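You operate a simulated robot arm through the tools that you are given. There is no shell and no other tool.

Carry out the task below with a simulated two-armed robot. There is one attempt and no reset: what you move stays moved.

Task
Close up the overfull tank and drain it down to the Fill band.
Fine: lid shut, then air off and shutter to 0 %; spill nothing and close the tank valve.
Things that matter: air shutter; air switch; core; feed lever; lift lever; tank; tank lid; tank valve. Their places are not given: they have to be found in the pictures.

Only the result counts: the job must be done as asked and must still hold three seconds after the hand-in. Knocking over, shifting, dropping, spilling or breaking anything else fails it. A push-on lid holds only when it is set on centred and level and pressed home; a screw cap is set on level and turned clockwise until tight.

Robot
Two 7-joint arms with fingered hands on one trunk that stands fixed in place. Base frame: the origin is at the foot of the trunk, x ahead of it, y to its left, z up. Units: mm, degrees, N and s.
The left shoulder is at [200, 135, 1020], the right one opposite. With the tool pointing down near the work surface each hand reaches from about 100 to 920 mm from the base axis, measured 20 degrees to its own side. Payload 4 kg a hand.
Tool frame (each hand has its own): the origin (TCP) lies between the finger pads and is the grasp point; the fingertips stand 25 mm ahead of it; z points along the fingers, y is the line along which they close. The gripper opens to 88 mm; its body begins 29 mm behind the TCP. The gripper is a hand of 4 fingers: y runs from the thumb to the fingers, the wrist lies at [-13, -106, -174] in the tool frame, and closing takes about 1.5 s.
Orientation is that of the tool frame in the base frame, as a unit quaternion [w, x, y, z]. With the fingers straight down and the wrist toward the robot, the tool's x, y and z point along [0, 1, 0], [1, 0, 0] and [0, 0, -1] of the base frame.

Tools
- The arms move only by the tool jog_arm. It takes "left_plan", "right_plan" or both (then of equal length, played together; a hand with none holds still); each is a list of rows, each a list of 3 entries, a list of its own where there are three numbers: the shift along the base's x, y, z in mm, then the turn, a rotation vector about the base's x, y, z in degrees, then the gripper command, from -1 (fully open) to 1 (shut), values between in proportion. In form: [[[x, y, z], [rx, ry, rz], gripper], ...]. A call has 1 to 20 rows; each row shifts and turns the commanded pose from where the row before left it. A row lasts 0.2 s, in which the tool goes at most 50 mm and 8.6 degrees; a call with a longer step from one row to the next is refused whole, and so is a gripper value outside its range. Where a pose cannot be reached the arm comes as near as it can. A force on the tool above 60 N (or 10 N above the force at the start of the call, whichever is more), or a blocked arm, ends the call early, and 0.2 s more pass. The fingers move at their own pace (about 153 mm/s each) and stop on an object; they squeeze with about 24 N. The grip force told is the motor's: it shows also when the fingers shut on nothing. Time passes only in rows, and 0.2 s behind the last, so rows that do not move let the fingers close. The reply holds the time, the measured pose of the TCP, the force on the tool along the base axes, the opening and the grip force, in the units named above and with some noise, with the torque about the TCP (base axes, N m) and any sound that the robot's microphone picked up, and new pictures: "show" is both (left out), scene, wrist or none (wrist: the cameras of the hands that moved).
- Cameras (640 x 400 px; columns grow to the right, rows downward): "scene" is now at [124.1, -41.2, 1615.2]; the picture's right is [-0.55, -0.83, 0.00], its down [-0.65, 0.43, -0.63] and it looks along [0.53, -0.35, -0.77] (base axes); focal length 332 px, centre (320, 200). "left" rides on the left gripper at [-64, -83, -98] in its tool frame; the picture's right is [-0.62, -0.37, 0.69], its down [0.71, -0.63, 0.30] and it looks along [0.32, 0.68, 0.65] (tool axes); focal length 265 px, centre (320, 200). "right" rides on the right gripper at [64, -83, -98] in its tool frame; the picture's right is [-0.62, 0.37, -0.69], its down [-0.71, -0.63, 0.30] and it looks along [-0.32, 0.68, 0.65] (tool axes); focal length 265 px, centre (320, 200).
- raise_lower(by): slides the trunk up (or, below 0, down) by that many mm; the arms and the scene camera ride with it, the base frame stays. It gives what a move gives, with no picture.
- grasp_type(shape, hand): the hand has 4 fingers and takes this shape, open, in about a second: jaw (thumb against the fingers, like two jaws); tri (thumb and two fingers); tip (a fingertip pinch); poke (one finger out to press); point (the index stretched); flat (the hand flat); cup (the hand cupped); fist (a fist). The gripper value then closes the fingers along that shape, each until it touches; the sizes above hold for jaw. It gives what a move gives, with no picture.
- turn_head(pan, tilt): turns the head with the scene camera to pan (to the left, within 97 degrees either way) and tilt (down, from -29 to 69), counted from straight ahead of the robot. It gives what a move gives, and a new picture of the scene camera.
- locate(camera, pixels): for up to 12 pixels [column, row] of the newest picture of that camera ("zoom" is the newest enlarged one), the place [x, y, z] in the base frame of the surface seen there, good to about 2 mm. No time passes.
- inspect(camera, box): a new picture of the part [left, top, right, bottom] of that camera's present view, enlarged. No time passes.
- finish_job(): hands the job in; it is judged then, once.

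Open the grippers and draw the arms clear of the work before you hand the job in, unless the task says otherwise.

The tools are called after "Request:" as name(argument=value, ...) on one line, values as JSON. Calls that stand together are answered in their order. jog_arm: Moves the arms, as the interface text tells. Its arguments: {"type":"object","properties":{"left_plan":{"type":"array","items":{"type":"array"}},"right_plan":{"type":"array","items":{"type":"array"}},"show":{"type":"string","enum":["both","scene","wrist","none"]}},"required":[]} The other tools are called the same way: raise_lower (by) moves the trunk up or down; grasp_type (shape, hand) gives the hand a shape; turn_head (pan, tilt) turns the head that bears the scene camera; locate (camera, pixels) gives the place of the surface under pixels of a picture; inspect (camera, box) takes an enlarged picture of a part of a camera's view; finish_job () hands the job in.

At the start:

```text
clock: 0.0
left_tcp_pos: [535.3, -47.5, 1255.8]
left_orientation: [0.0, 0.707, 0.707, 0.0]
left_ft_force: [-0.4, -0.8, -0.1]
left_ft_torque: [-0.01, 0.0, 0.01]
left_gripper_width: 87.8
left_finger_force: 0.1
left_shape: jaw
right_tcp_pos: [348.1, -372.9, 1183.9]
right_orientation: [0.0, 0.707, 0.707, 0.0]
right_ft_force: [0.1, 0.8, 0.4]
right_ft_torque: [0.0, 0.0, -0.04]
right_gripper_width: 87.6
right_finger_force: 0.1
right_shape: jaw
trunk travel left (down, up): [-625.0, 145.0]
head pan, tilt (commanded): [-33.5, 50.7]
```

scene: 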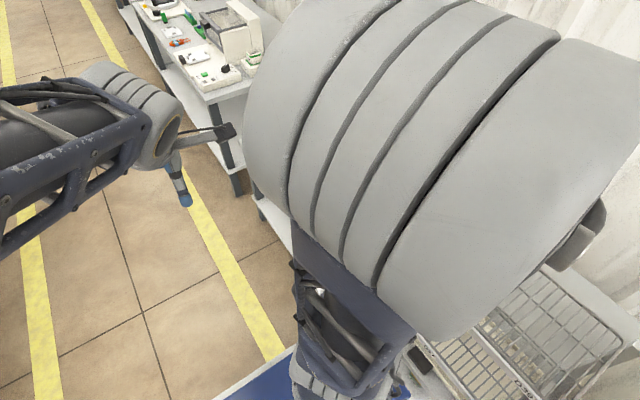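
right: 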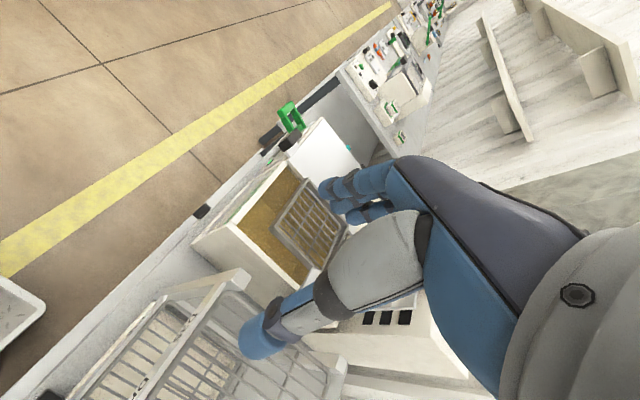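
left: 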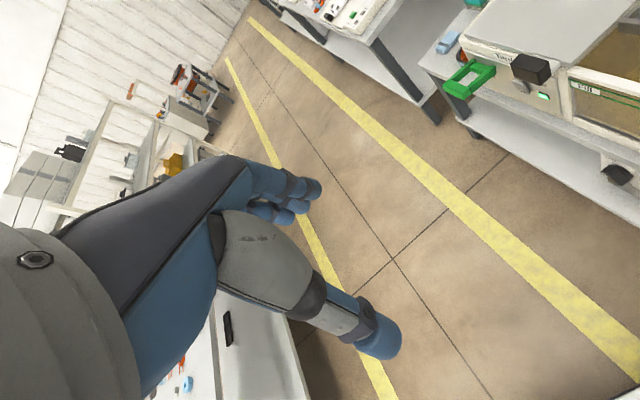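

The scene view is mostly blocked by the right arm. I turn the head to look around for the tank and its controls.

Request:
turn_head(pan=0, tilt=45)

Request:
inspect(camera="left", box=[400, 0, 640, 200])

Request:
inspect(camera="right", box=[180, 60, 460, 380])

```text
clock: 1.0
left_tcp_pos: [535.2, -48.2, 1256.4]
left_orientation: [0.0, 0.706, 0.708, -0.001]
left_ft_force: [-0.3, 0.2, 0.6]
left_ft_torque: [0.03, -0.03, 0.03]
left_gripper_width: 87.4
left_finger_force: 0.0
left_shape: jaw
right_tcp_pos: [347.6, -374.3, 1182.6]
right_orientation: [0.001, 0.707, 0.707, 0.0]
right_ft_force: [-0.1, 0.5, 0.4]
right_ft_torque: [0.01, 0.01, 0.01]
right_gripper_width: 87.9
right_finger_force: 0.1
right_shape: jaw
trunk travel left (down, up): [-625.0, 145.0]
head pan, tilt (commanded): [0.0, 45.0]
```

scene: 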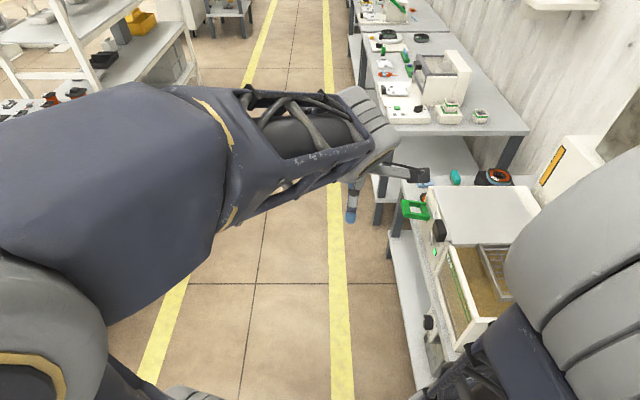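

```text
2.00 times, centred on (520, 100) of left
```

zoom: 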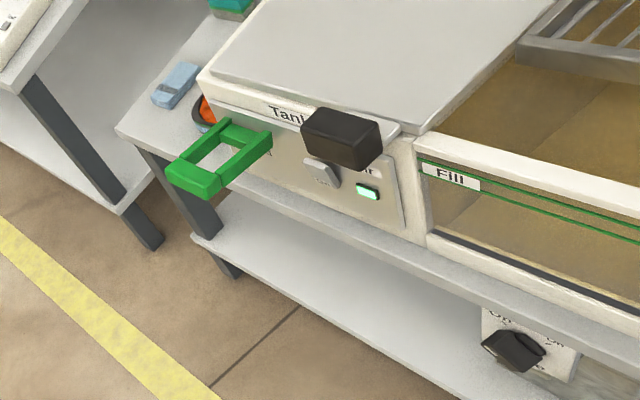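

```text
1.25 times, centred on (320, 220) of right
```

zoom: 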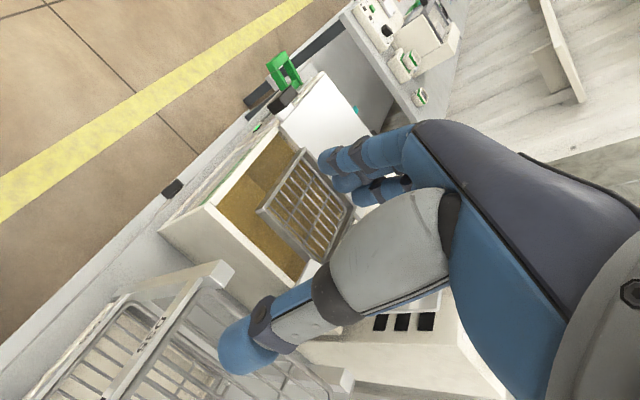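

The tank with brown liquid is at about (480, 275) in the scene picture, with a control panel facing the aisle. I locate several of its features before moving the arms.

Request:
locate(camera="scene", pixels=[[416, 209], [439, 232], [428, 322], [490, 215], [480, 290], [500, 265], [450, 300], [440, 190], [530, 190], [493, 178], [455, 177], [400, 300]])

Request:
inspect(camera="scene", box=[380, 140, 580, 360])

```text
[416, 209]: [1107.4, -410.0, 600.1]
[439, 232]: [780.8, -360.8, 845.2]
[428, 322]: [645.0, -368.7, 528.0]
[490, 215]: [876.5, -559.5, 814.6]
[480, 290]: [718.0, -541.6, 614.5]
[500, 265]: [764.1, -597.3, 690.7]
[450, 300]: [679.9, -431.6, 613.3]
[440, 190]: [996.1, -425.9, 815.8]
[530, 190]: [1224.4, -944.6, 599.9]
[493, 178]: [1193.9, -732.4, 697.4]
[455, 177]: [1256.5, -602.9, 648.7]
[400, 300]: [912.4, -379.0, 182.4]
```

```text
1.82 times, centred on (480, 250) of scene
```

zoom: 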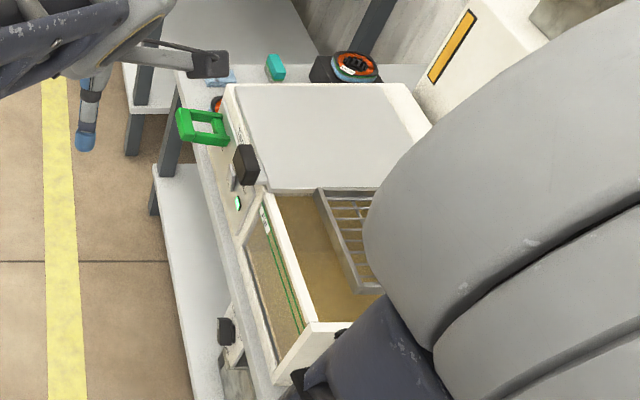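

The control unit and tank sit on a bench along the robot's right side (front face near y = -370). I move both arms off to clear the head camera's view.

Request:
jog_arm(left_plan=[[[-8, 35, -15], [0, 0, 0], -1], [[-8, 35, -15], [0, 0, 0], -1], [[-8, 35, -15], [0, 0, 0], -1], [[-8, 35, -15], [0, 0, 0], -1], [[-8, 35, -15], [0, 0, 0], -1], [[-8, 35, -15], [0, 0, 0], -1], [[-8, 35, -15], [0, 0, 0], -1], [[-8, 35, -15], [0, 0, 0], -1], [[-8, 35, -15], [0, 0, 0], -1], [[-8, 35, -15], [0, 0, 0], -1]], right_plan=[[[5, 15, -15], [0, 0, 0], -1], [[5, 15, -15], [0, 0, 0], -1], [[5, 15, -15], [0, 0, 0], -1], [[5, 15, -15], [0, 0, 0], -1], [[5, 15, -15], [0, 0, 0], -1], [[5, 15, -15], [0, 0, 0], -1], [[5, 15, -15], [0, 0, 0], -1], [[5, 15, -15], [0, 0, 0], -1], [[5, 15, -15], [0, 0, 0], -1], [[5, 15, -15], [0, 0, 0], -1]], show="both")

```text
clock: 3.2
left_tcp_pos: [474.8, 306.9, 1123.8]
left_orientation: [0.0, 0.708, 0.706, 0.0]
left_ft_force: [0.1, -0.5, 0.4]
left_ft_torque: [0.05, -0.02, -0.02]
left_gripper_width: 87.5
left_finger_force: 0.0
left_shape: jaw
left hand out of reach, approached as far as the arm can: row 5, 6, 7
right_tcp_pos: [447.0, -329.6, 1093.6]
right_orientation: [-0.001, 0.707, 0.707, 0.0]
right_ft_force: [0.5, -0.4, 0.2]
right_ft_torque: [0.03, 0.0, -0.02]
right_gripper_width: 87.8
right_finger_force: 0.1
right_shape: jaw
right hand out of reach, approached as far as the arm can: row 3, 4, 5, 6, 7, 8, 9, 10
trunk travel left (down, up): [-625.0, 145.0]
head pan, tilt (commanded): [0.0, 45.0]
```

scene: 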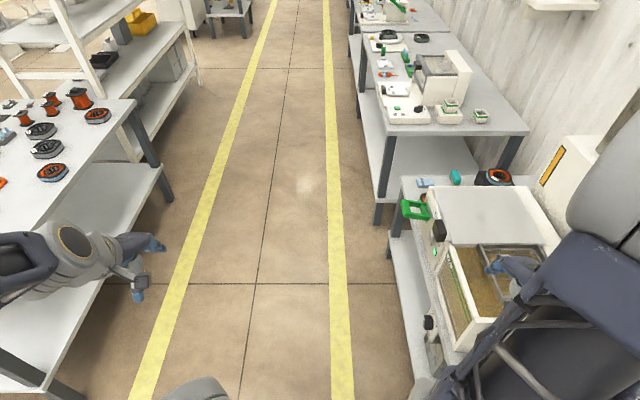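
right: 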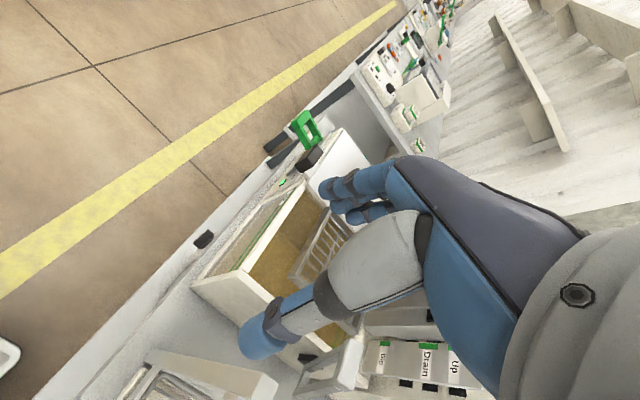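
left: 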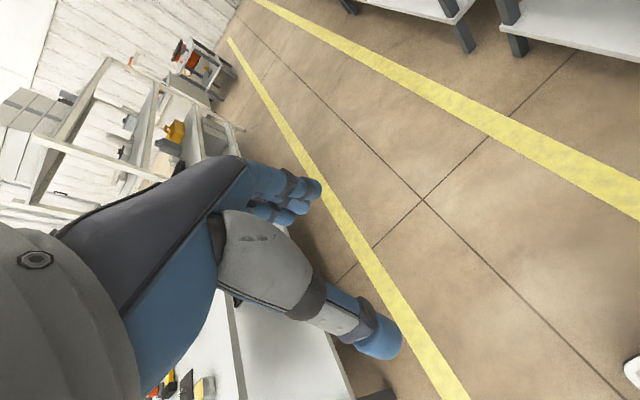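

The right hand's camera now shows a labelled panel ("Drain", "Up") behind the tank near (420, 360). I enlarge it along with the tank area.

Request:
inspect(camera="right", box=[300, 300, 480, 400])

Request:
inspect(camera="scene", box=[380, 160, 580, 360])

Request:
inspect(camera="right", box=[180, 100, 380, 300])

```text
3.56 times, centred on (390, 350) of right
```

zoom: 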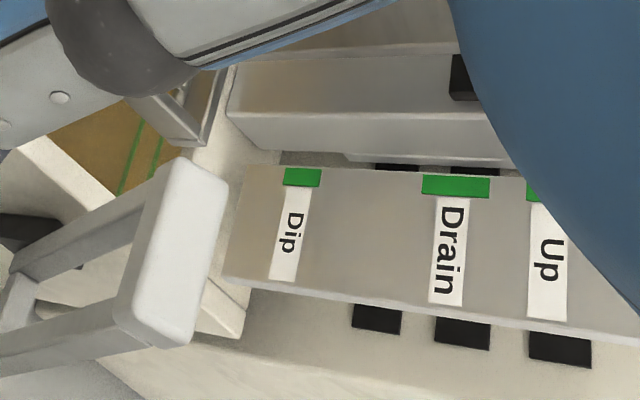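

```text
2.00 times, centred on (480, 260) of scene
```

zoom: 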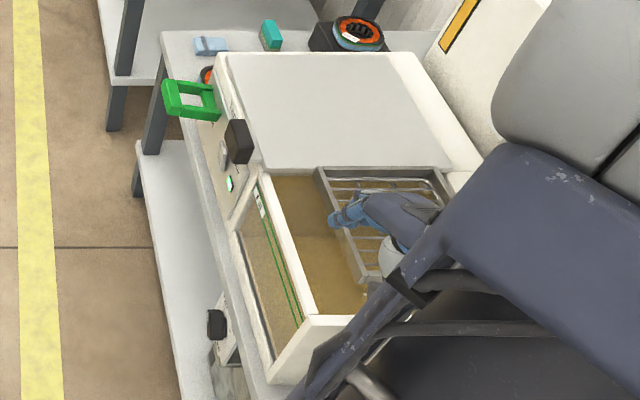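

```text
2.00 times, centred on (280, 200) of right
```

zoom: 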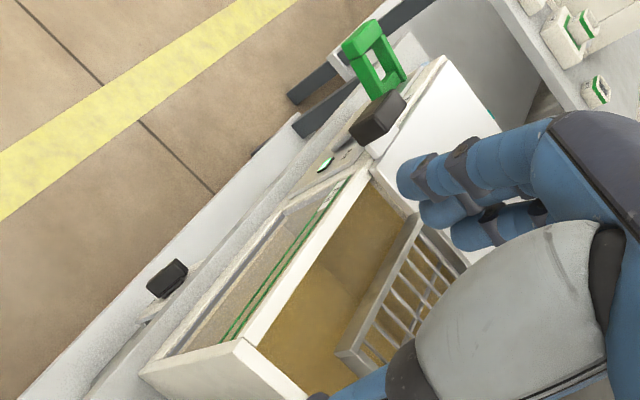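

The lift panel reads Dip / Drain / Up, with a loop handle in front near (175, 260) of that zoom. I locate those points and the other handle features.

Request:
locate(camera="right", pixels=[[385, 345], [428, 355], [456, 360], [345, 365], [300, 125], [305, 160], [205, 240], [235, 275], [300, 270], [325, 235], [345, 140], [225, 375]])

Request:
locate(camera="scene", pixels=[[403, 203], [429, 213], [439, 230], [432, 240], [434, 252], [428, 322], [455, 300], [448, 250], [450, 270], [510, 245], [540, 245], [480, 320]])

```text
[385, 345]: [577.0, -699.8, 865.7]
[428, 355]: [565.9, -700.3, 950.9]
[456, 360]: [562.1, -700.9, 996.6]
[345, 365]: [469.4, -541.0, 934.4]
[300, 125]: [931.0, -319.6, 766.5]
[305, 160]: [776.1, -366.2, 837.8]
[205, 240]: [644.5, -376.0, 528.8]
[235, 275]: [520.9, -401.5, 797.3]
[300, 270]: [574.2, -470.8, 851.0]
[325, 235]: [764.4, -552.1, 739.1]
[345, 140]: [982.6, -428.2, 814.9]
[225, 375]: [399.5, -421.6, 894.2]
```

```text
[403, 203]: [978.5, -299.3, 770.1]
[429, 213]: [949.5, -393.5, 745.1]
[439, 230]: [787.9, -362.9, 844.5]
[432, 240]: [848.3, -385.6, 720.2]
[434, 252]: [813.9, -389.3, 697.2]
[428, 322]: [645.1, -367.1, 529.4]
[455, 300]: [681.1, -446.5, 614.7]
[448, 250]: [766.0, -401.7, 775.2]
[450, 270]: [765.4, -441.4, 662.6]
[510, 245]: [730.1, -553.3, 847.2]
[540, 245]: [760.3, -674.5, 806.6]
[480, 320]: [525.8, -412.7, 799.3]
```

The lift panel is a vertical post at x≈570, y≈-700; labels at z 866 (Dip), 951 (Drain), 997 (Up). Now I bring the left hand round, turned to face the front panel, so its camera can read it.

Request:
jog_arm(left_plan=[[[20, -20, 0], [0, 0, -7.5], -1], [[20, -26, 0], [0, 0, -7.5], -1], [[20, -26, -5], [0, 0, -7.5], -1], [[20, -26, -5], [0, 0, -7.5], -1], [[10, -26, -5], [0, 0, -7.5], -1], [[10, -26, -5], [0, 0, -7.5], -1], [[10, -26, -5], [0, 0, -7.5], -1], [[10, -26, -5], [0, 0, -7.5], -1], [[10, -26, -5], [0, 0, -7.5], -1], [[10, -26, -5], [0, 0, -7.5], -1], [[10, -26, -5], [0, 0, -7.5], -1], [[10, -26, -5], [0, 0, -7.5], -1]], show="both")

```text
clock: 5.8
left_tcp_pos: [648.1, 69.3, 1108.3]
left_orientation: [-0.006, 1.0, 0.017, 0.014]
left_ft_force: [-0.5, 0.2, -1.0]
left_ft_torque: [-0.05, 0.0, 0.02]
left_gripper_width: 88.0
left_finger_force: 0.1
left_shape: jaw
left hand out of reach, approached as far as the arm can: row 11, 12
right_tcp_pos: [447.0, -328.2, 1091.9]
right_orientation: [-0.001, 0.707, 0.707, 0.001]
right_ft_force: [1.1, 1.1, -0.1]
right_ft_torque: [-0.01, 0.02, -0.02]
right_gripper_width: 87.5
right_finger_force: 0.1
right_shape: jaw
trunk travel left (down, up): [-625.0, 145.0]
head pan, tilt (commanded): [0.0, 45.0]
```

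scene: 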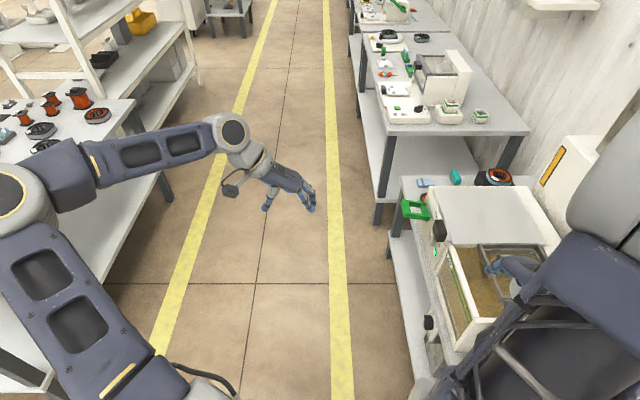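
left: 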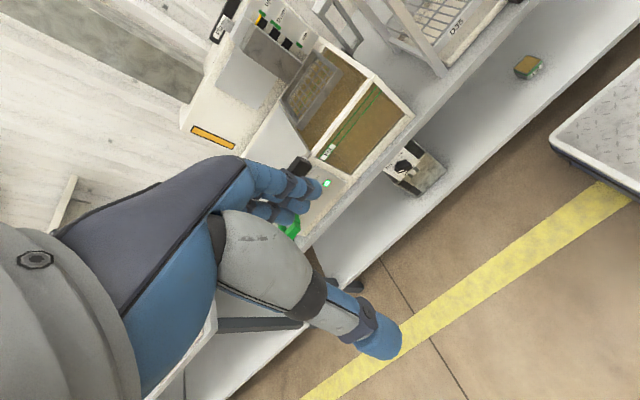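

The left camera sees the tank at (340, 100), the valve box at (410, 165) and the lift panel at (285, 35). I enlarge these.

Request:
inspect(camera="left", box=[180, 0, 340, 100])

Request:
inspect(camera="left", box=[280, 100, 460, 220])

Request:
inspect(camera="left", box=[300, 0, 560, 160])

```text
4.00 times, centred on (260, 50) of left
```

zoom: 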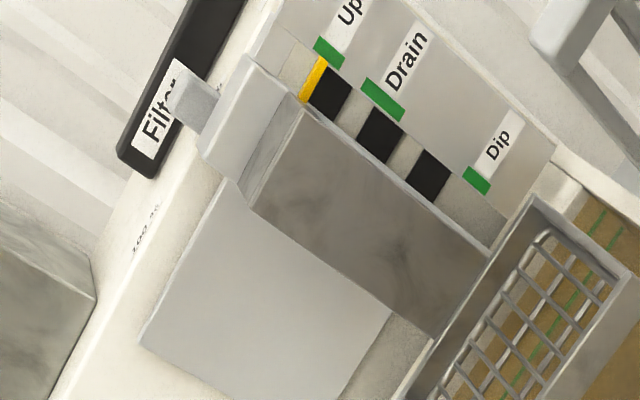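

```text
3.33 times, centred on (370, 160) of left
```

zoom: 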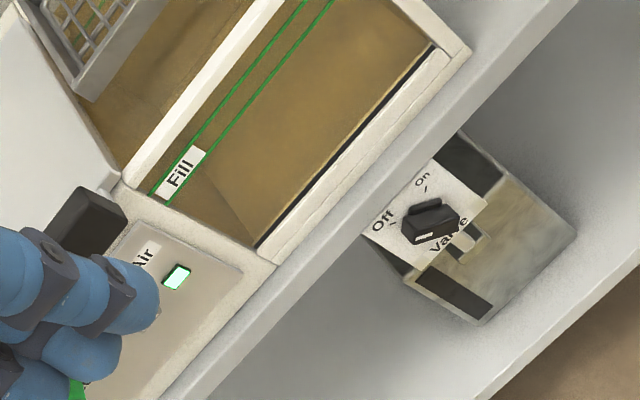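

```text
2.46 times, centred on (430, 80) of left
```

zoom: 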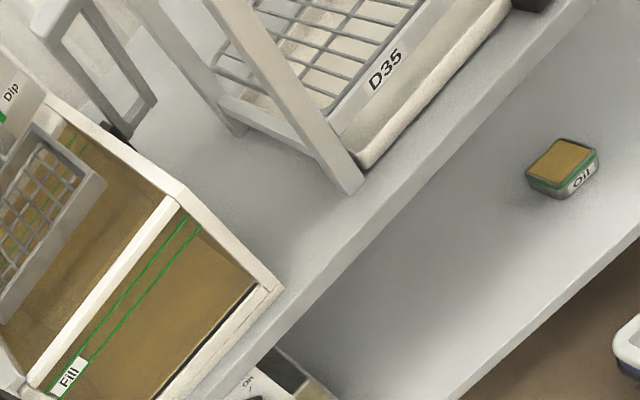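

The lift shows Up/Drain/Dip notches with a yellow marker near Up, and there's a "Filter"/"100 %" slider at the back. I move the left hand closer for clearer views of the panel and the air shutter.

Request:
jog_arm(left_plan=[[[10, -40, -5], [0, 0, 0], -1], [[10, -40, -5], [0, 0, 0], -1], [[10, -40, -5], [0, 0, 0], -1], [[10, -40, -5], [0, 0, 0], -1], [[10, -40, -5], [0, 0, 0], -1]], show="both")

```text
clock: 7.0
left_tcp_pos: [628.6, 61.0, 1091.8]
left_orientation: [0.0, 1.0, 0.0, 0.0]
left_ft_force: [0.2, 0.0, 0.0]
left_ft_torque: [0.02, 0.04, -0.03]
left_gripper_width: 87.8
left_finger_force: 0.1
left_shape: jaw
left hand out of reach, approached as far as the arm can: row 1, 2, 3, 4, 5
right_tcp_pos: [447.2, -328.3, 1092.0]
right_orientation: [-0.002, 0.706, 0.708, 0.0]
right_ft_force: [0.2, 0.5, 0.6]
right_ft_torque: [-0.03, -0.02, -0.01]
right_gripper_width: 87.8
right_finger_force: 0.0
right_shape: jaw
trunk travel left (down, up): [-625.0, 145.0]
head pan, tilt (commanded): [0.0, 45.0]
```

scene: 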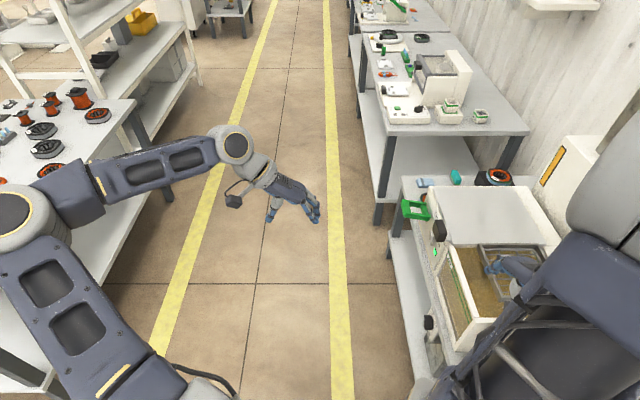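
left: 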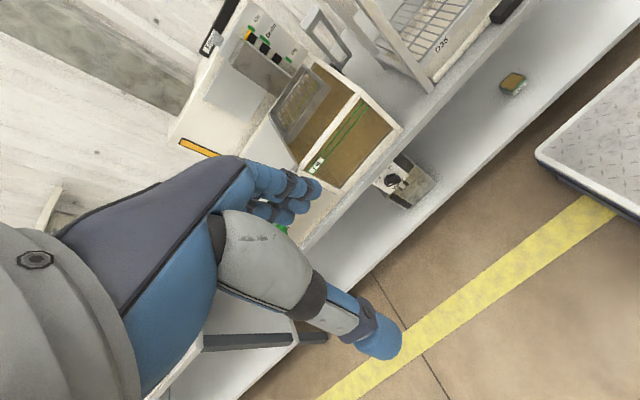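

The left arm hits a joint limit with the wrist yawed this far. I yaw it partly back while moving toward the bench.

Request:
jog_arm(left_plan=[[[10, -10, 0], [0, 0, 8], -1], [[10, -20, 0], [0, 0, 8], -1], [[10, -30, 0], [0, 0, 8], -1], [[10, -40, 0], [0, 0, 8], -1], [[10, -40, 0], [0, 0, 8], -1], [[10, -40, 0], [0, 0, 0], -1], [[10, -40, 0], [0, 0, 0], -1]], show="both")

```text
clock: 8.6
left_tcp_pos: [694.9, 76.2, 1110.8]
left_orientation: [0.001, 0.966, 0.259, 0.0]
left_ft_force: [0.3, 0.0, -0.5]
left_ft_torque: [0.01, -0.02, 0.0]
left_gripper_width: 87.8
left_finger_force: 0.0
left_shape: jaw
left hand out of reach, approached as far as the arm can: row 1, 2, 3, 4, 5, 6, 7
right_tcp_pos: [447.1, -329.5, 1092.6]
right_orientation: [-0.001, 0.707, 0.707, 0.0]
right_ft_force: [0.0, 0.1, -0.1]
right_ft_torque: [-0.02, 0.0, 0.03]
right_gripper_width: 87.5
right_finger_force: 0.0
right_shape: jaw
trunk travel left (down, up): [-625.0, 145.0]
head pan, tilt (commanded): [0.0, 45.0]
```

scene: 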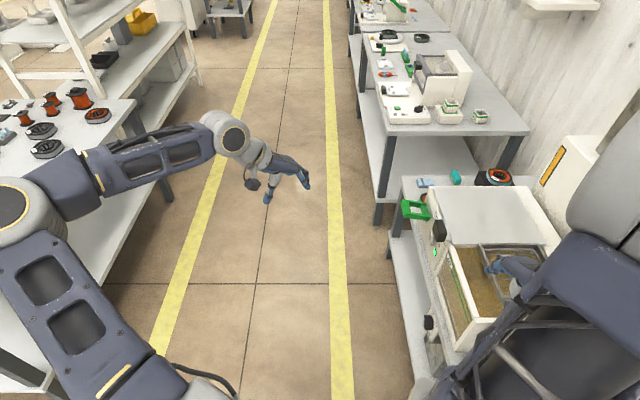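
left: 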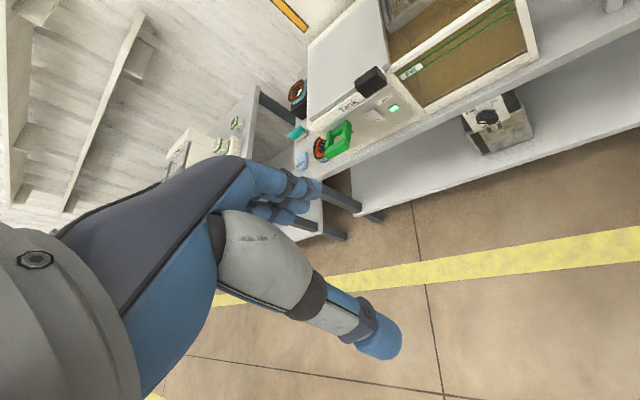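

From here the left camera sees the front panel well at (360, 120). I enlarge it.

Request:
inspect(camera="left", box=[270, 50, 430, 170])

Request:
inspect(camera="left", box=[370, 0, 570, 160])

Request:
locate(camera="left", pixels=[[340, 140], [370, 80], [347, 104], [377, 113], [394, 107], [350, 125], [487, 118], [330, 100], [388, 65], [310, 50], [383, 0], [490, 60]])

```text
3.33 times, centred on (350, 110) of left
```

zoom: 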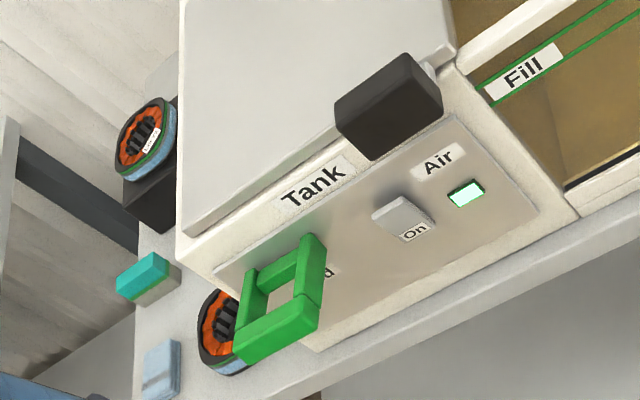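

```text
2.50 times, centred on (470, 80) of left
```

zoom: 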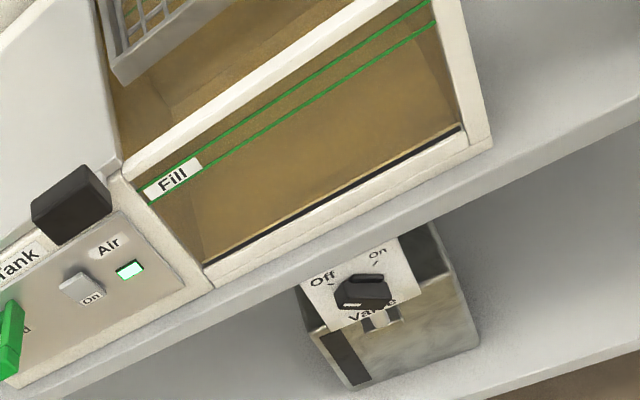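

```text
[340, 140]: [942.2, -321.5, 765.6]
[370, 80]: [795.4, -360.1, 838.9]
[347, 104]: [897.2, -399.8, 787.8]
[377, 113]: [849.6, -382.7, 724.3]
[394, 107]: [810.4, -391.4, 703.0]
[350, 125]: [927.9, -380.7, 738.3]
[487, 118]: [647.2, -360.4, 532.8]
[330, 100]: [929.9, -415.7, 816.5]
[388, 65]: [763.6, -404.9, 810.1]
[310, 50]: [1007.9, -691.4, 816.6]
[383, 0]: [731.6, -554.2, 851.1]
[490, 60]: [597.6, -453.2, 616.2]
```

Front panel: green "Feed" loop lever, "Air" rocker (On, lamp lit), black lid handle at (370, 80), valve knob at (487, 118) pointing between Off and On labels. I move the right hand up and right for a clear view into the tank and of the lift.

Request:
jog_arm(right_plan=[[[0, 0, 30], [0, 0, 0], -1], [[0, 0, 30], [0, 0, 0], -1], [[0, 0, 30], [0, 0, 0], -1], [[0, 0, 30], [0, 0, 0], -1], [[5, -20, 20], [0, 0, 0], -1], [[5, -20, 20], [0, 0, 0], -1], [[5, -20, 0], [0, 0, 0], -1], [[5, -20, 0], [0, 0, 0], -1], [[5, -20, 0], [0, 0, 0], -1]], show="both")

```text
clock: 10.6
left_tcp_pos: [694.3, 76.3, 1109.3]
left_orientation: [0.001, 0.966, 0.26, 0.0]
left_ft_force: [-0.6, 0.1, 0.4]
left_ft_torque: [0.01, -0.03, 0.03]
left_gripper_width: 87.7
left_finger_force: 0.1
left_shape: jaw
right_tcp_pos: [473.5, -428.7, 1254.4]
right_orientation: [-0.001, 0.707, 0.707, 0.0]
right_ft_force: [0.1, -0.6, -0.2]
right_ft_torque: [-0.02, 0.02, -0.02]
right_gripper_width: 88.0
right_finger_force: 0.0
right_shape: jaw
trunk travel left (down, up): [-625.0, 145.0]
head pan, tilt (commanded): [0.0, 45.0]
```

scene: 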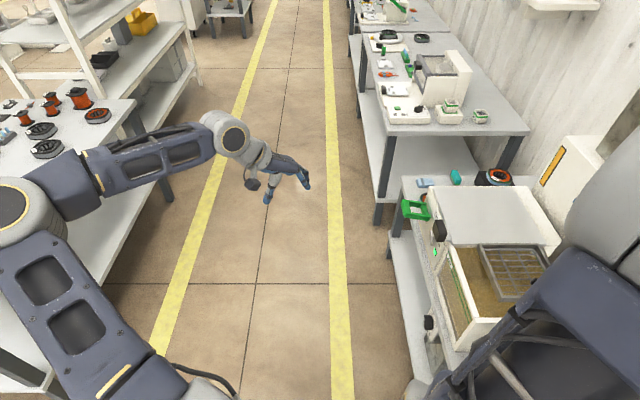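
right: 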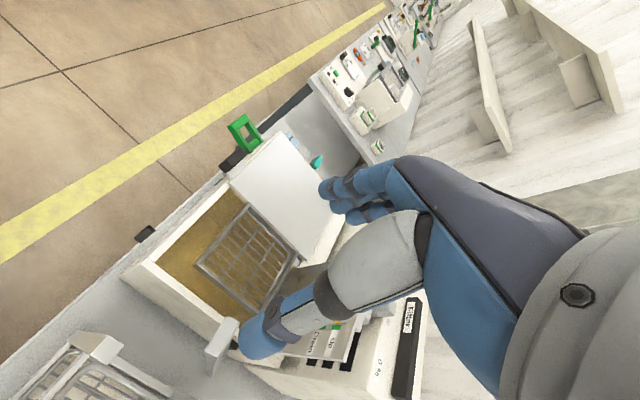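

Now the basket in the tank shows at (245, 255), and the shutter scale at (395, 340). I enlarge these.

Request:
inspect(camera="right", box=[120, 180, 320, 340])

Request:
inspect(camera="right", box=[280, 280, 440, 400])

Request:
inspect(camera="scene", box=[390, 170, 590, 360])

Request:
locate(camera="right", pixels=[[250, 210], [195, 265], [262, 315], [305, 265], [180, 280], [270, 245], [408, 340], [400, 300], [385, 360], [340, 350], [310, 365], [225, 335]])

```text
2.50 times, centred on (220, 260) of right
```

zoom: 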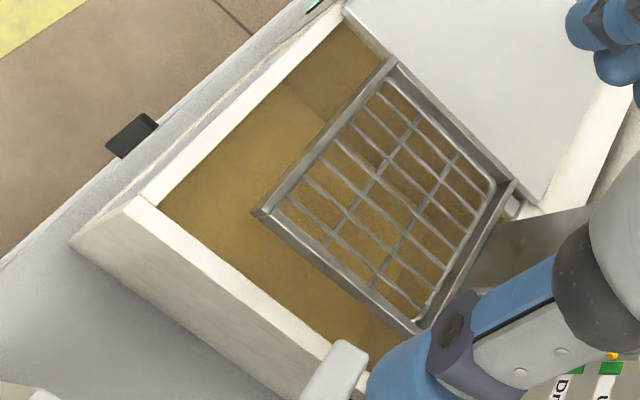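

```text
3.33 times, centred on (360, 340) of right
```

zoom: 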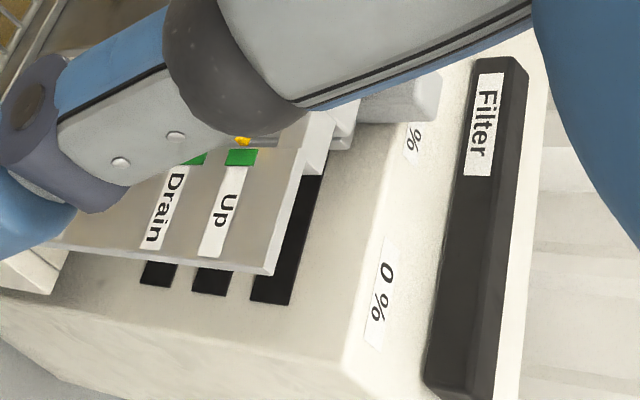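

```text
2.11 times, centred on (490, 265) of scene
```

zoom: 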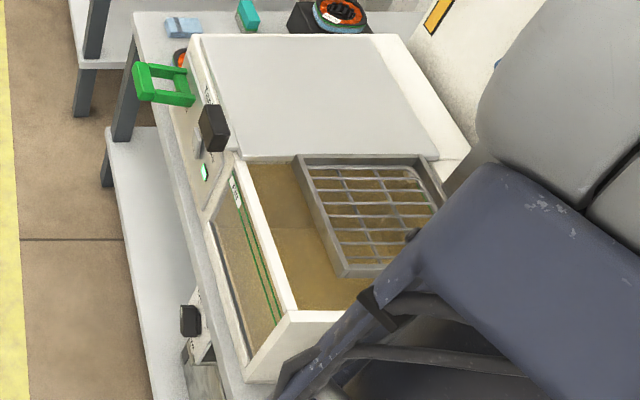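

```text
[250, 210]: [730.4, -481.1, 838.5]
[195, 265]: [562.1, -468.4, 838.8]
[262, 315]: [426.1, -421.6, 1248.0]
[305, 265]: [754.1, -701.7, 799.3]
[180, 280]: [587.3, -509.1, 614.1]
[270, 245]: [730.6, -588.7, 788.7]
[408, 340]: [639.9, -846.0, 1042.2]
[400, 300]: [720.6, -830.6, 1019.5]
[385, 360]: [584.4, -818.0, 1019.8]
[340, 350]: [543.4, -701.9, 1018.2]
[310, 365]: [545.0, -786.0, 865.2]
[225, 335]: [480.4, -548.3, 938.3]
```

The shutter slider sits near the 100 % end on the cabinet top (0 % at x≈584, knob near x≈720). I turn the head right to see the lift lever and the rest of the bench.

Request:
turn_head(pan=-40, tilt=45)

```text
clock: 11.7
left_tcp_pos: [694.0, 76.7, 1110.5]
left_orientation: [0.0, 0.966, 0.259, 0.001]
left_ft_force: [-0.3, 0.2, -0.8]
left_ft_torque: [-0.01, -0.01, 0.0]
left_gripper_width: 87.6
left_finger_force: 0.0
left_shape: jaw
right_tcp_pos: [471.8, -427.9, 1253.6]
right_orientation: [-0.001, 0.707, 0.707, 0.0]
right_ft_force: [-0.3, -0.7, -0.3]
right_ft_torque: [0.0, 0.01, -0.01]
right_gripper_width: 87.8
right_finger_force: 0.0
right_shape: jaw
trunk travel left (down, up): [-625.0, 145.0]
head pan, tilt (commanded): [-40.0, 45.0]
```

scene: 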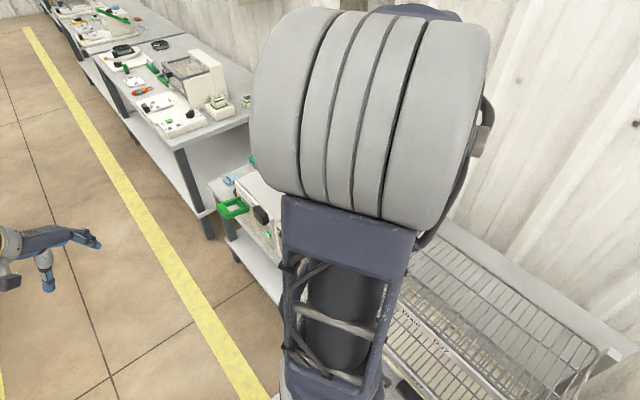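

The right arm's elbow still hides the tank. I swing the right hand further to the right and back (staying high at z≈1250) to clear the line of sight.

Request:
jog_arm(right_plan=[[[-20, -30, 0], [0, 0, 0], -1], [[-20, -30, 0], [0, 0, 0], -1], [[-20, -30, 0], [0, 0, 0], -1], [[-20, -30, 0], [0, 0, 0], -1], [[-20, -30, 0], [0, 0, 0], -1], [[-20, -30, 0], [0, 0, 0], -1], [[-20, -30, 0], [0, 0, 0], -1]], show="both")

```text
clock: 13.3
left_tcp_pos: [694.5, 76.8, 1110.0]
left_orientation: [0.0, 0.966, 0.26, 0.001]
left_ft_force: [-0.5, -0.3, -0.2]
left_ft_torque: [0.01, -0.02, 0.01]
left_gripper_width: 87.6
left_finger_force: 0.0
left_shape: jaw
right_tcp_pos: [330.9, -637.0, 1253.8]
right_orientation: [-0.001, 0.706, 0.708, 0.0]
right_ft_force: [-0.4, 0.7, 0.6]
right_ft_torque: [0.02, -0.01, 0.02]
right_gripper_width: 87.7
right_finger_force: 0.1
right_shape: jaw
trunk travel left (down, up): [-625.0, 145.0]
head pan, tilt (commanded): [-40.0, 45.0]
```

scene: 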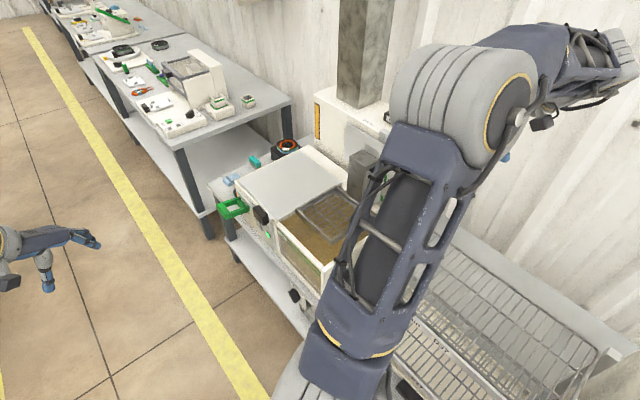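
right: 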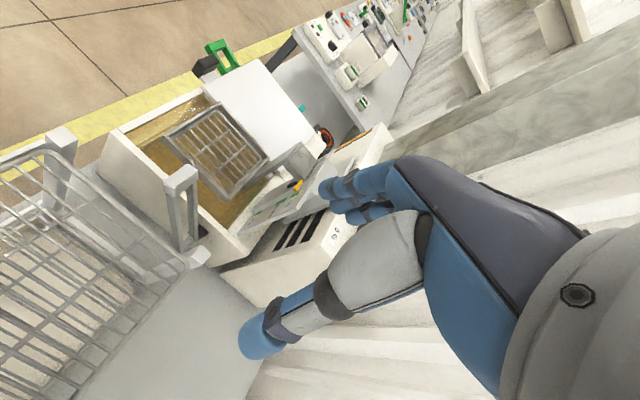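

The right camera now shows the lift lever loop at (183, 205), basket and lift plate. I enlarge.

Request:
inspect(camera="right", box=[140, 120, 360, 280])

Request:
inspect(camera="right", box=[0, 110, 200, 260])

Request:
inspect(camera="scene", box=[200, 90, 420, 310])

Request:
locate(camera="right", pixels=[[183, 175], [168, 195], [195, 185], [180, 240], [198, 235], [290, 165], [297, 185], [265, 205], [205, 140], [175, 140], [265, 160], [335, 230]])

```text
2.50 times, centred on (250, 200) of right
```

zoom: 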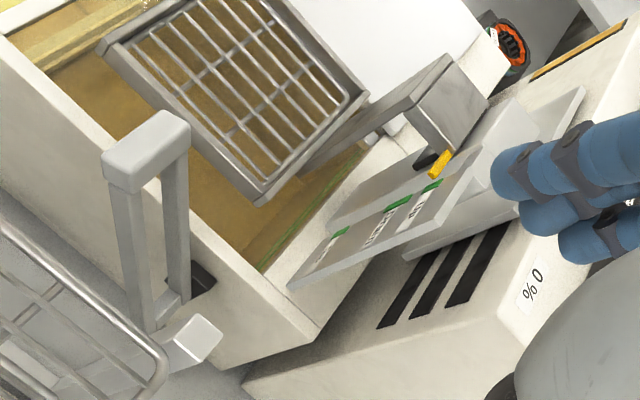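

```text
2.67 times, centred on (100, 185) of right
```

zoom: 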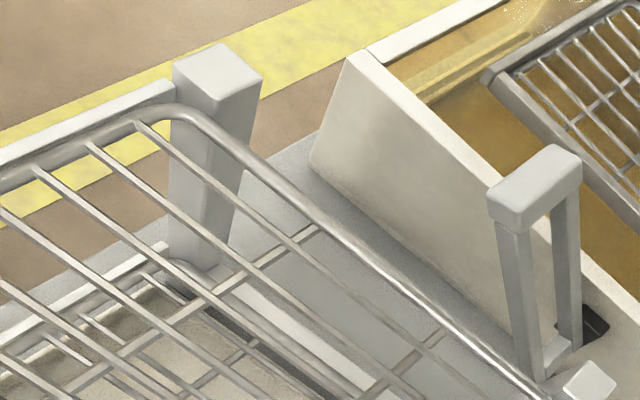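

```text
1.82 times, centred on (310, 200) of scene
```

zoom: 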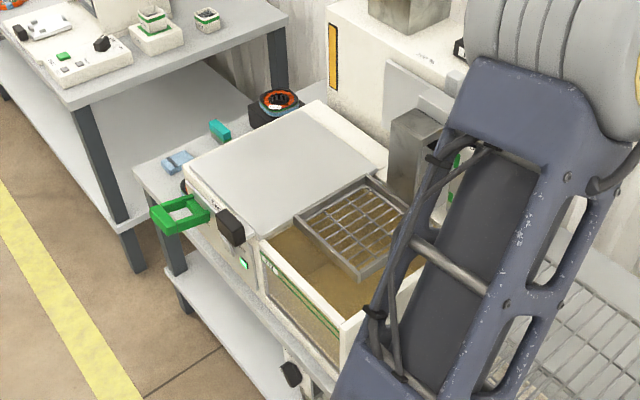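

```text
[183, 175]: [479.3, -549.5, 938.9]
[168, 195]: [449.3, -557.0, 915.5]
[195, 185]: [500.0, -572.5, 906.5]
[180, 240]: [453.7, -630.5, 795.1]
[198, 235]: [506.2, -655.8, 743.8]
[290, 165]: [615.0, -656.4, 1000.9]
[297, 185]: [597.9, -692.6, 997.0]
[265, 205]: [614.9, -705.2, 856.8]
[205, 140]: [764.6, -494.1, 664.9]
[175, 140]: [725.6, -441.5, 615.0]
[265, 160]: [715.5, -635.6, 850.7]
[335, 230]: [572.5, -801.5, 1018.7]
```

The lift lever is a loop rocking about a pivot on the tank's left wall, and the basket hangs on a bracket with a yellow pointer at Up. I zoom more on the lever base and bracket.

Request:
inspect(camera="right", box=[160, 160, 260, 270])

Request:
locate(camera="zoom", pixels=[[100, 90], [150, 60], [100, 200], [190, 170], [120, 330], [200, 300], [240, 290], [250, 250], [170, 380], [300, 380], [220, 340], [400, 200]])

Request:
inspect(camera="right", box=[240, 120, 350, 240])

Request:
locate(camera="zoom", pixels=[[110, 260], [220, 110], [230, 170], [170, 300], [260, 220], [320, 150], [130, 200], [60, 300], [60, 180], [300, 300], [360, 200], [420, 240]])

```text
3.64 times, centred on (210, 215) of right
```

zoom: 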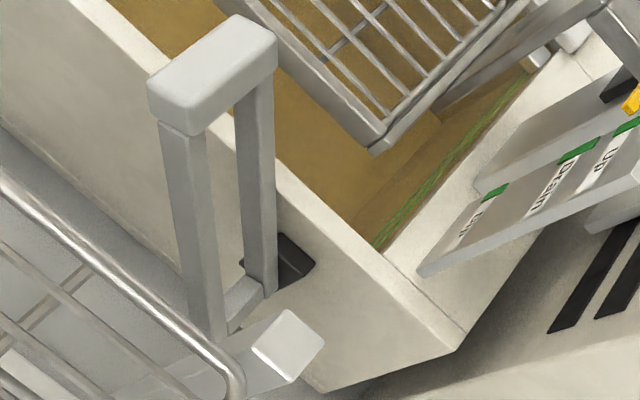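

```text
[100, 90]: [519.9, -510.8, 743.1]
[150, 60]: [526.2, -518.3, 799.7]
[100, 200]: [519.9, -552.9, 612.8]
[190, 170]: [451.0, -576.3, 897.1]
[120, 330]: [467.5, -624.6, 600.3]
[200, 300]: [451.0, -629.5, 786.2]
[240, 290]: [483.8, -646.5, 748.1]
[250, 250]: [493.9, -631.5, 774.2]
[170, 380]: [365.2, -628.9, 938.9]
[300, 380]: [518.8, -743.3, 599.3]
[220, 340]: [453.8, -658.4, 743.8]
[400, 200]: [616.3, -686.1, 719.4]
```

```text
3.33 times, centred on (295, 180) of right
```

zoom: 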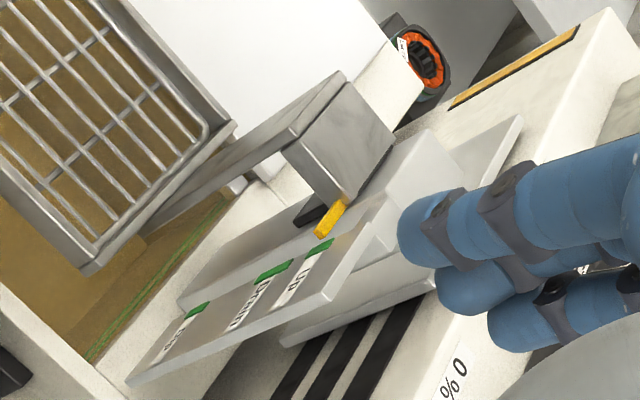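

```text
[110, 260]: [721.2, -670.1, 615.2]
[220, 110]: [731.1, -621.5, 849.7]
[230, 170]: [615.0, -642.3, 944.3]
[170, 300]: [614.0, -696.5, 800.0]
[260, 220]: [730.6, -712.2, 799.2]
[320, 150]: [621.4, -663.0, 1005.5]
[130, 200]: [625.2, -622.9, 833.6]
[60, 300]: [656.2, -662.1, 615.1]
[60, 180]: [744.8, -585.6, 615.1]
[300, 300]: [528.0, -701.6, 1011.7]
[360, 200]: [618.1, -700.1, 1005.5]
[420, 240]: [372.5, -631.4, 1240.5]
```

I need the lid's outline and thickness. I enlarge the lid/back edge region in the right camera and measure points.

Request:
inspect(camera="right", box=[180, 30, 360, 190])

Request:
locate(camera="zoom", pixels=[[95, 170], [250, 110], [290, 90], [470, 300], [440, 350], [300, 420], [340, 370], [350, 320], [200, 220], [260, 290], [320, 350], [60, 130]])

Request:
inspect(camera="scene", box=[220, 130, 380, 270])

Request:
locate(camera="zoom", pixels=[[110, 150], [350, 60], [470, 170], [250, 260], [310, 250], [440, 200], [520, 120], [530, 200], [200, 220], [230, 290], [460, 330], [400, 250]])

```text
2.50 times, centred on (270, 110) of right
```

zoom: 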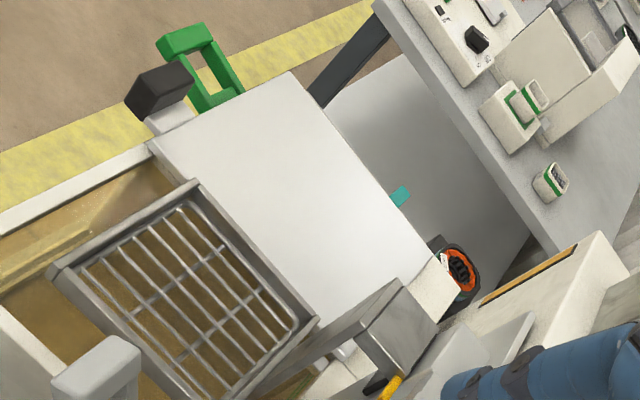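

```text
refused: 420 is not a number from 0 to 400
```

```text
2.86 times, centred on (300, 200) of scene
```

zoom: 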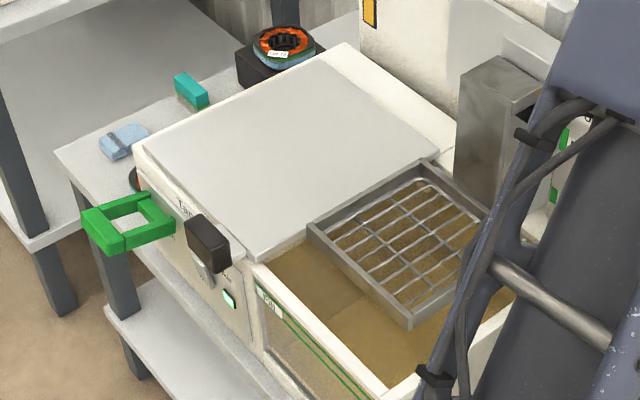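

```text
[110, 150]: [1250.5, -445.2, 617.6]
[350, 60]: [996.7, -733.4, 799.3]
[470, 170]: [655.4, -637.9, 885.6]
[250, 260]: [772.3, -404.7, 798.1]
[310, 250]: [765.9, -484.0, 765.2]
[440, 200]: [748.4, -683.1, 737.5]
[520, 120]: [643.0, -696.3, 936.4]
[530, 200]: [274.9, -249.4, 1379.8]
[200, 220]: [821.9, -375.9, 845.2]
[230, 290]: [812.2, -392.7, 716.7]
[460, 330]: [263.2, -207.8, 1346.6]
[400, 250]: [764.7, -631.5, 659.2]
```

I measure lid corners and the handle in the newest scene zoom.

Request:
locate(camera="zoom", pixels=[[150, 150], [322, 65], [430, 152], [250, 248], [205, 230], [225, 240], [195, 225], [215, 260], [203, 272], [105, 215], [130, 240], [165, 225]])

Request:
inspect(camera="right", box=[180, 30, 360, 190])

Request:
locate(camera="zoom", pixels=[[160, 100], [175, 75], [140, 90], [170, 118], [190, 40], [205, 70], [240, 95], [290, 85], [390, 270], [330, 330], [345, 350], [400, 310]])

```text
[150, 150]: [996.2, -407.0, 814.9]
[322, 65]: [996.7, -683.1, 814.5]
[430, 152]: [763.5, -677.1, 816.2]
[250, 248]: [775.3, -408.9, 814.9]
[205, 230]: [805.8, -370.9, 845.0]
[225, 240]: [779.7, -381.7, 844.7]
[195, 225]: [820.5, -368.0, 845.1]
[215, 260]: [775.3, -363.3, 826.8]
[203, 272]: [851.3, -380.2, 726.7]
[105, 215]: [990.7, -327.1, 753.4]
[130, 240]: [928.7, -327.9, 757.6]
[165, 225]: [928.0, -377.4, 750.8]
```

```text
2.50 times, centred on (270, 110) of right
```

zoom: 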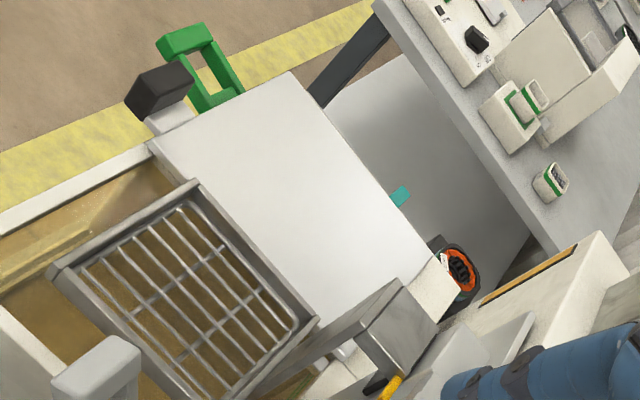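

```text
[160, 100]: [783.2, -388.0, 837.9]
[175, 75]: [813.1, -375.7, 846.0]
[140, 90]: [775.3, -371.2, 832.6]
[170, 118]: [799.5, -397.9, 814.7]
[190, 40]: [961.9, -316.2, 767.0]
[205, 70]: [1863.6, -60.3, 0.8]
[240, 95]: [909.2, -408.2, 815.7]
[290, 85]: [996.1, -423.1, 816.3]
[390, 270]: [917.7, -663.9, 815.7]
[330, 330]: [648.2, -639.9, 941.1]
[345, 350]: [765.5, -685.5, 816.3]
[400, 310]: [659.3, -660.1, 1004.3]
```

The lid plate is x 765–997, y -405…-685, top z 815, so it slides ~235 mm toward -x over the tank. I check whether the basket at Up clears the lid plane by measuring the basket's lower edge.

Request:
inspect(camera="scene", box=[285, 180, 365, 250])

Request:
locate(camera="zoom", pixels=[[60, 150], [60, 165], [62, 175], [160, 235], [160, 250], [160, 262], [280, 330], [280, 345], [280, 360], [318, 340], [318, 355], [318, 370]])

```text
5.71 times, centred on (325, 215) of scene
```

zoom: 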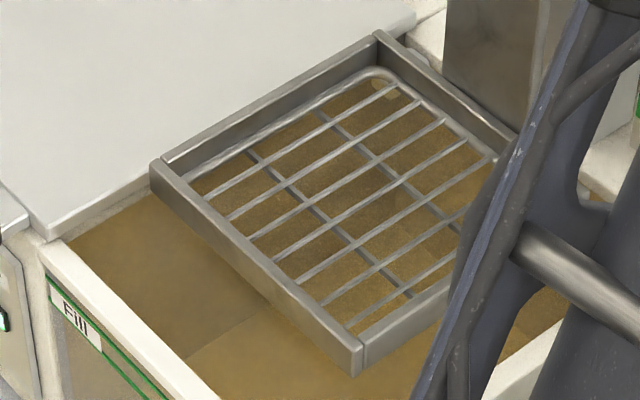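

```text
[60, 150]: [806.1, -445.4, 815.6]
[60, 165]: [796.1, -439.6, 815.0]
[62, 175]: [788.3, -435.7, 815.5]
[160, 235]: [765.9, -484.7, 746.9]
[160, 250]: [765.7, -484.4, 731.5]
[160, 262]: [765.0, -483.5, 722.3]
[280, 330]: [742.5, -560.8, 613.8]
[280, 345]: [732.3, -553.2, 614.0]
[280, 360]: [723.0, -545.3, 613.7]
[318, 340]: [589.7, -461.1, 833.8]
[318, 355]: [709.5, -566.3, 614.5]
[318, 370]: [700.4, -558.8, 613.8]
```

I sample closer on the tray frame's front face to find its lower edge height.

Request:
locate(camera="zoom", pixels=[[220, 215], [215, 230], [212, 240], [330, 325], [335, 345], [330, 352], [350, 340], [350, 360], [352, 372], [155, 175], [157, 190], [360, 374]])

Request:
inspect(camera="right", box=[140, 120, 240, 210])

Request:
locate(camera="zoom", pixels=[[170, 100], [165, 115], [260, 200], [260, 215], [350, 300], [352, 318], [400, 330], [402, 342], [440, 310], [445, 325], [550, 230], [300, 260]])

```text
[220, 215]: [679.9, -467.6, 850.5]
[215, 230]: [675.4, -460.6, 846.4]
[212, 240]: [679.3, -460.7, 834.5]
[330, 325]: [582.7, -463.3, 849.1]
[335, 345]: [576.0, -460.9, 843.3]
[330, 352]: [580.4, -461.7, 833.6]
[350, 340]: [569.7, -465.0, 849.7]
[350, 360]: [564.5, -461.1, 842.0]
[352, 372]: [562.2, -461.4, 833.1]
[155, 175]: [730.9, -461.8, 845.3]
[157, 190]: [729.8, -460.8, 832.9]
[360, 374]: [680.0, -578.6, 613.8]
```

```text
4.44 times, centred on (190, 165) of right
```

zoom: 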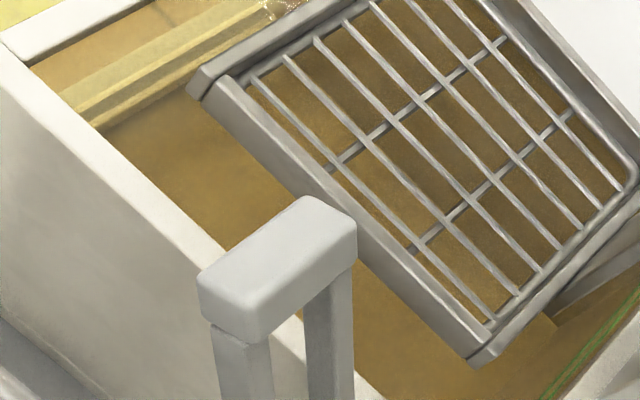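

```text
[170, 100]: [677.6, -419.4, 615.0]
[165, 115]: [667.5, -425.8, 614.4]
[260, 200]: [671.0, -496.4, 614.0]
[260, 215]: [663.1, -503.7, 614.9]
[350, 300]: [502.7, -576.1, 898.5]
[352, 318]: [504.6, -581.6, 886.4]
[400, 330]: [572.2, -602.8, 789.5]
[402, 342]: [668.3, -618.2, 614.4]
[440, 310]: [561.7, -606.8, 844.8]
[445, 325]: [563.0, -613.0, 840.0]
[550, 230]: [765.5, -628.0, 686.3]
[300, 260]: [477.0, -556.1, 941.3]
```

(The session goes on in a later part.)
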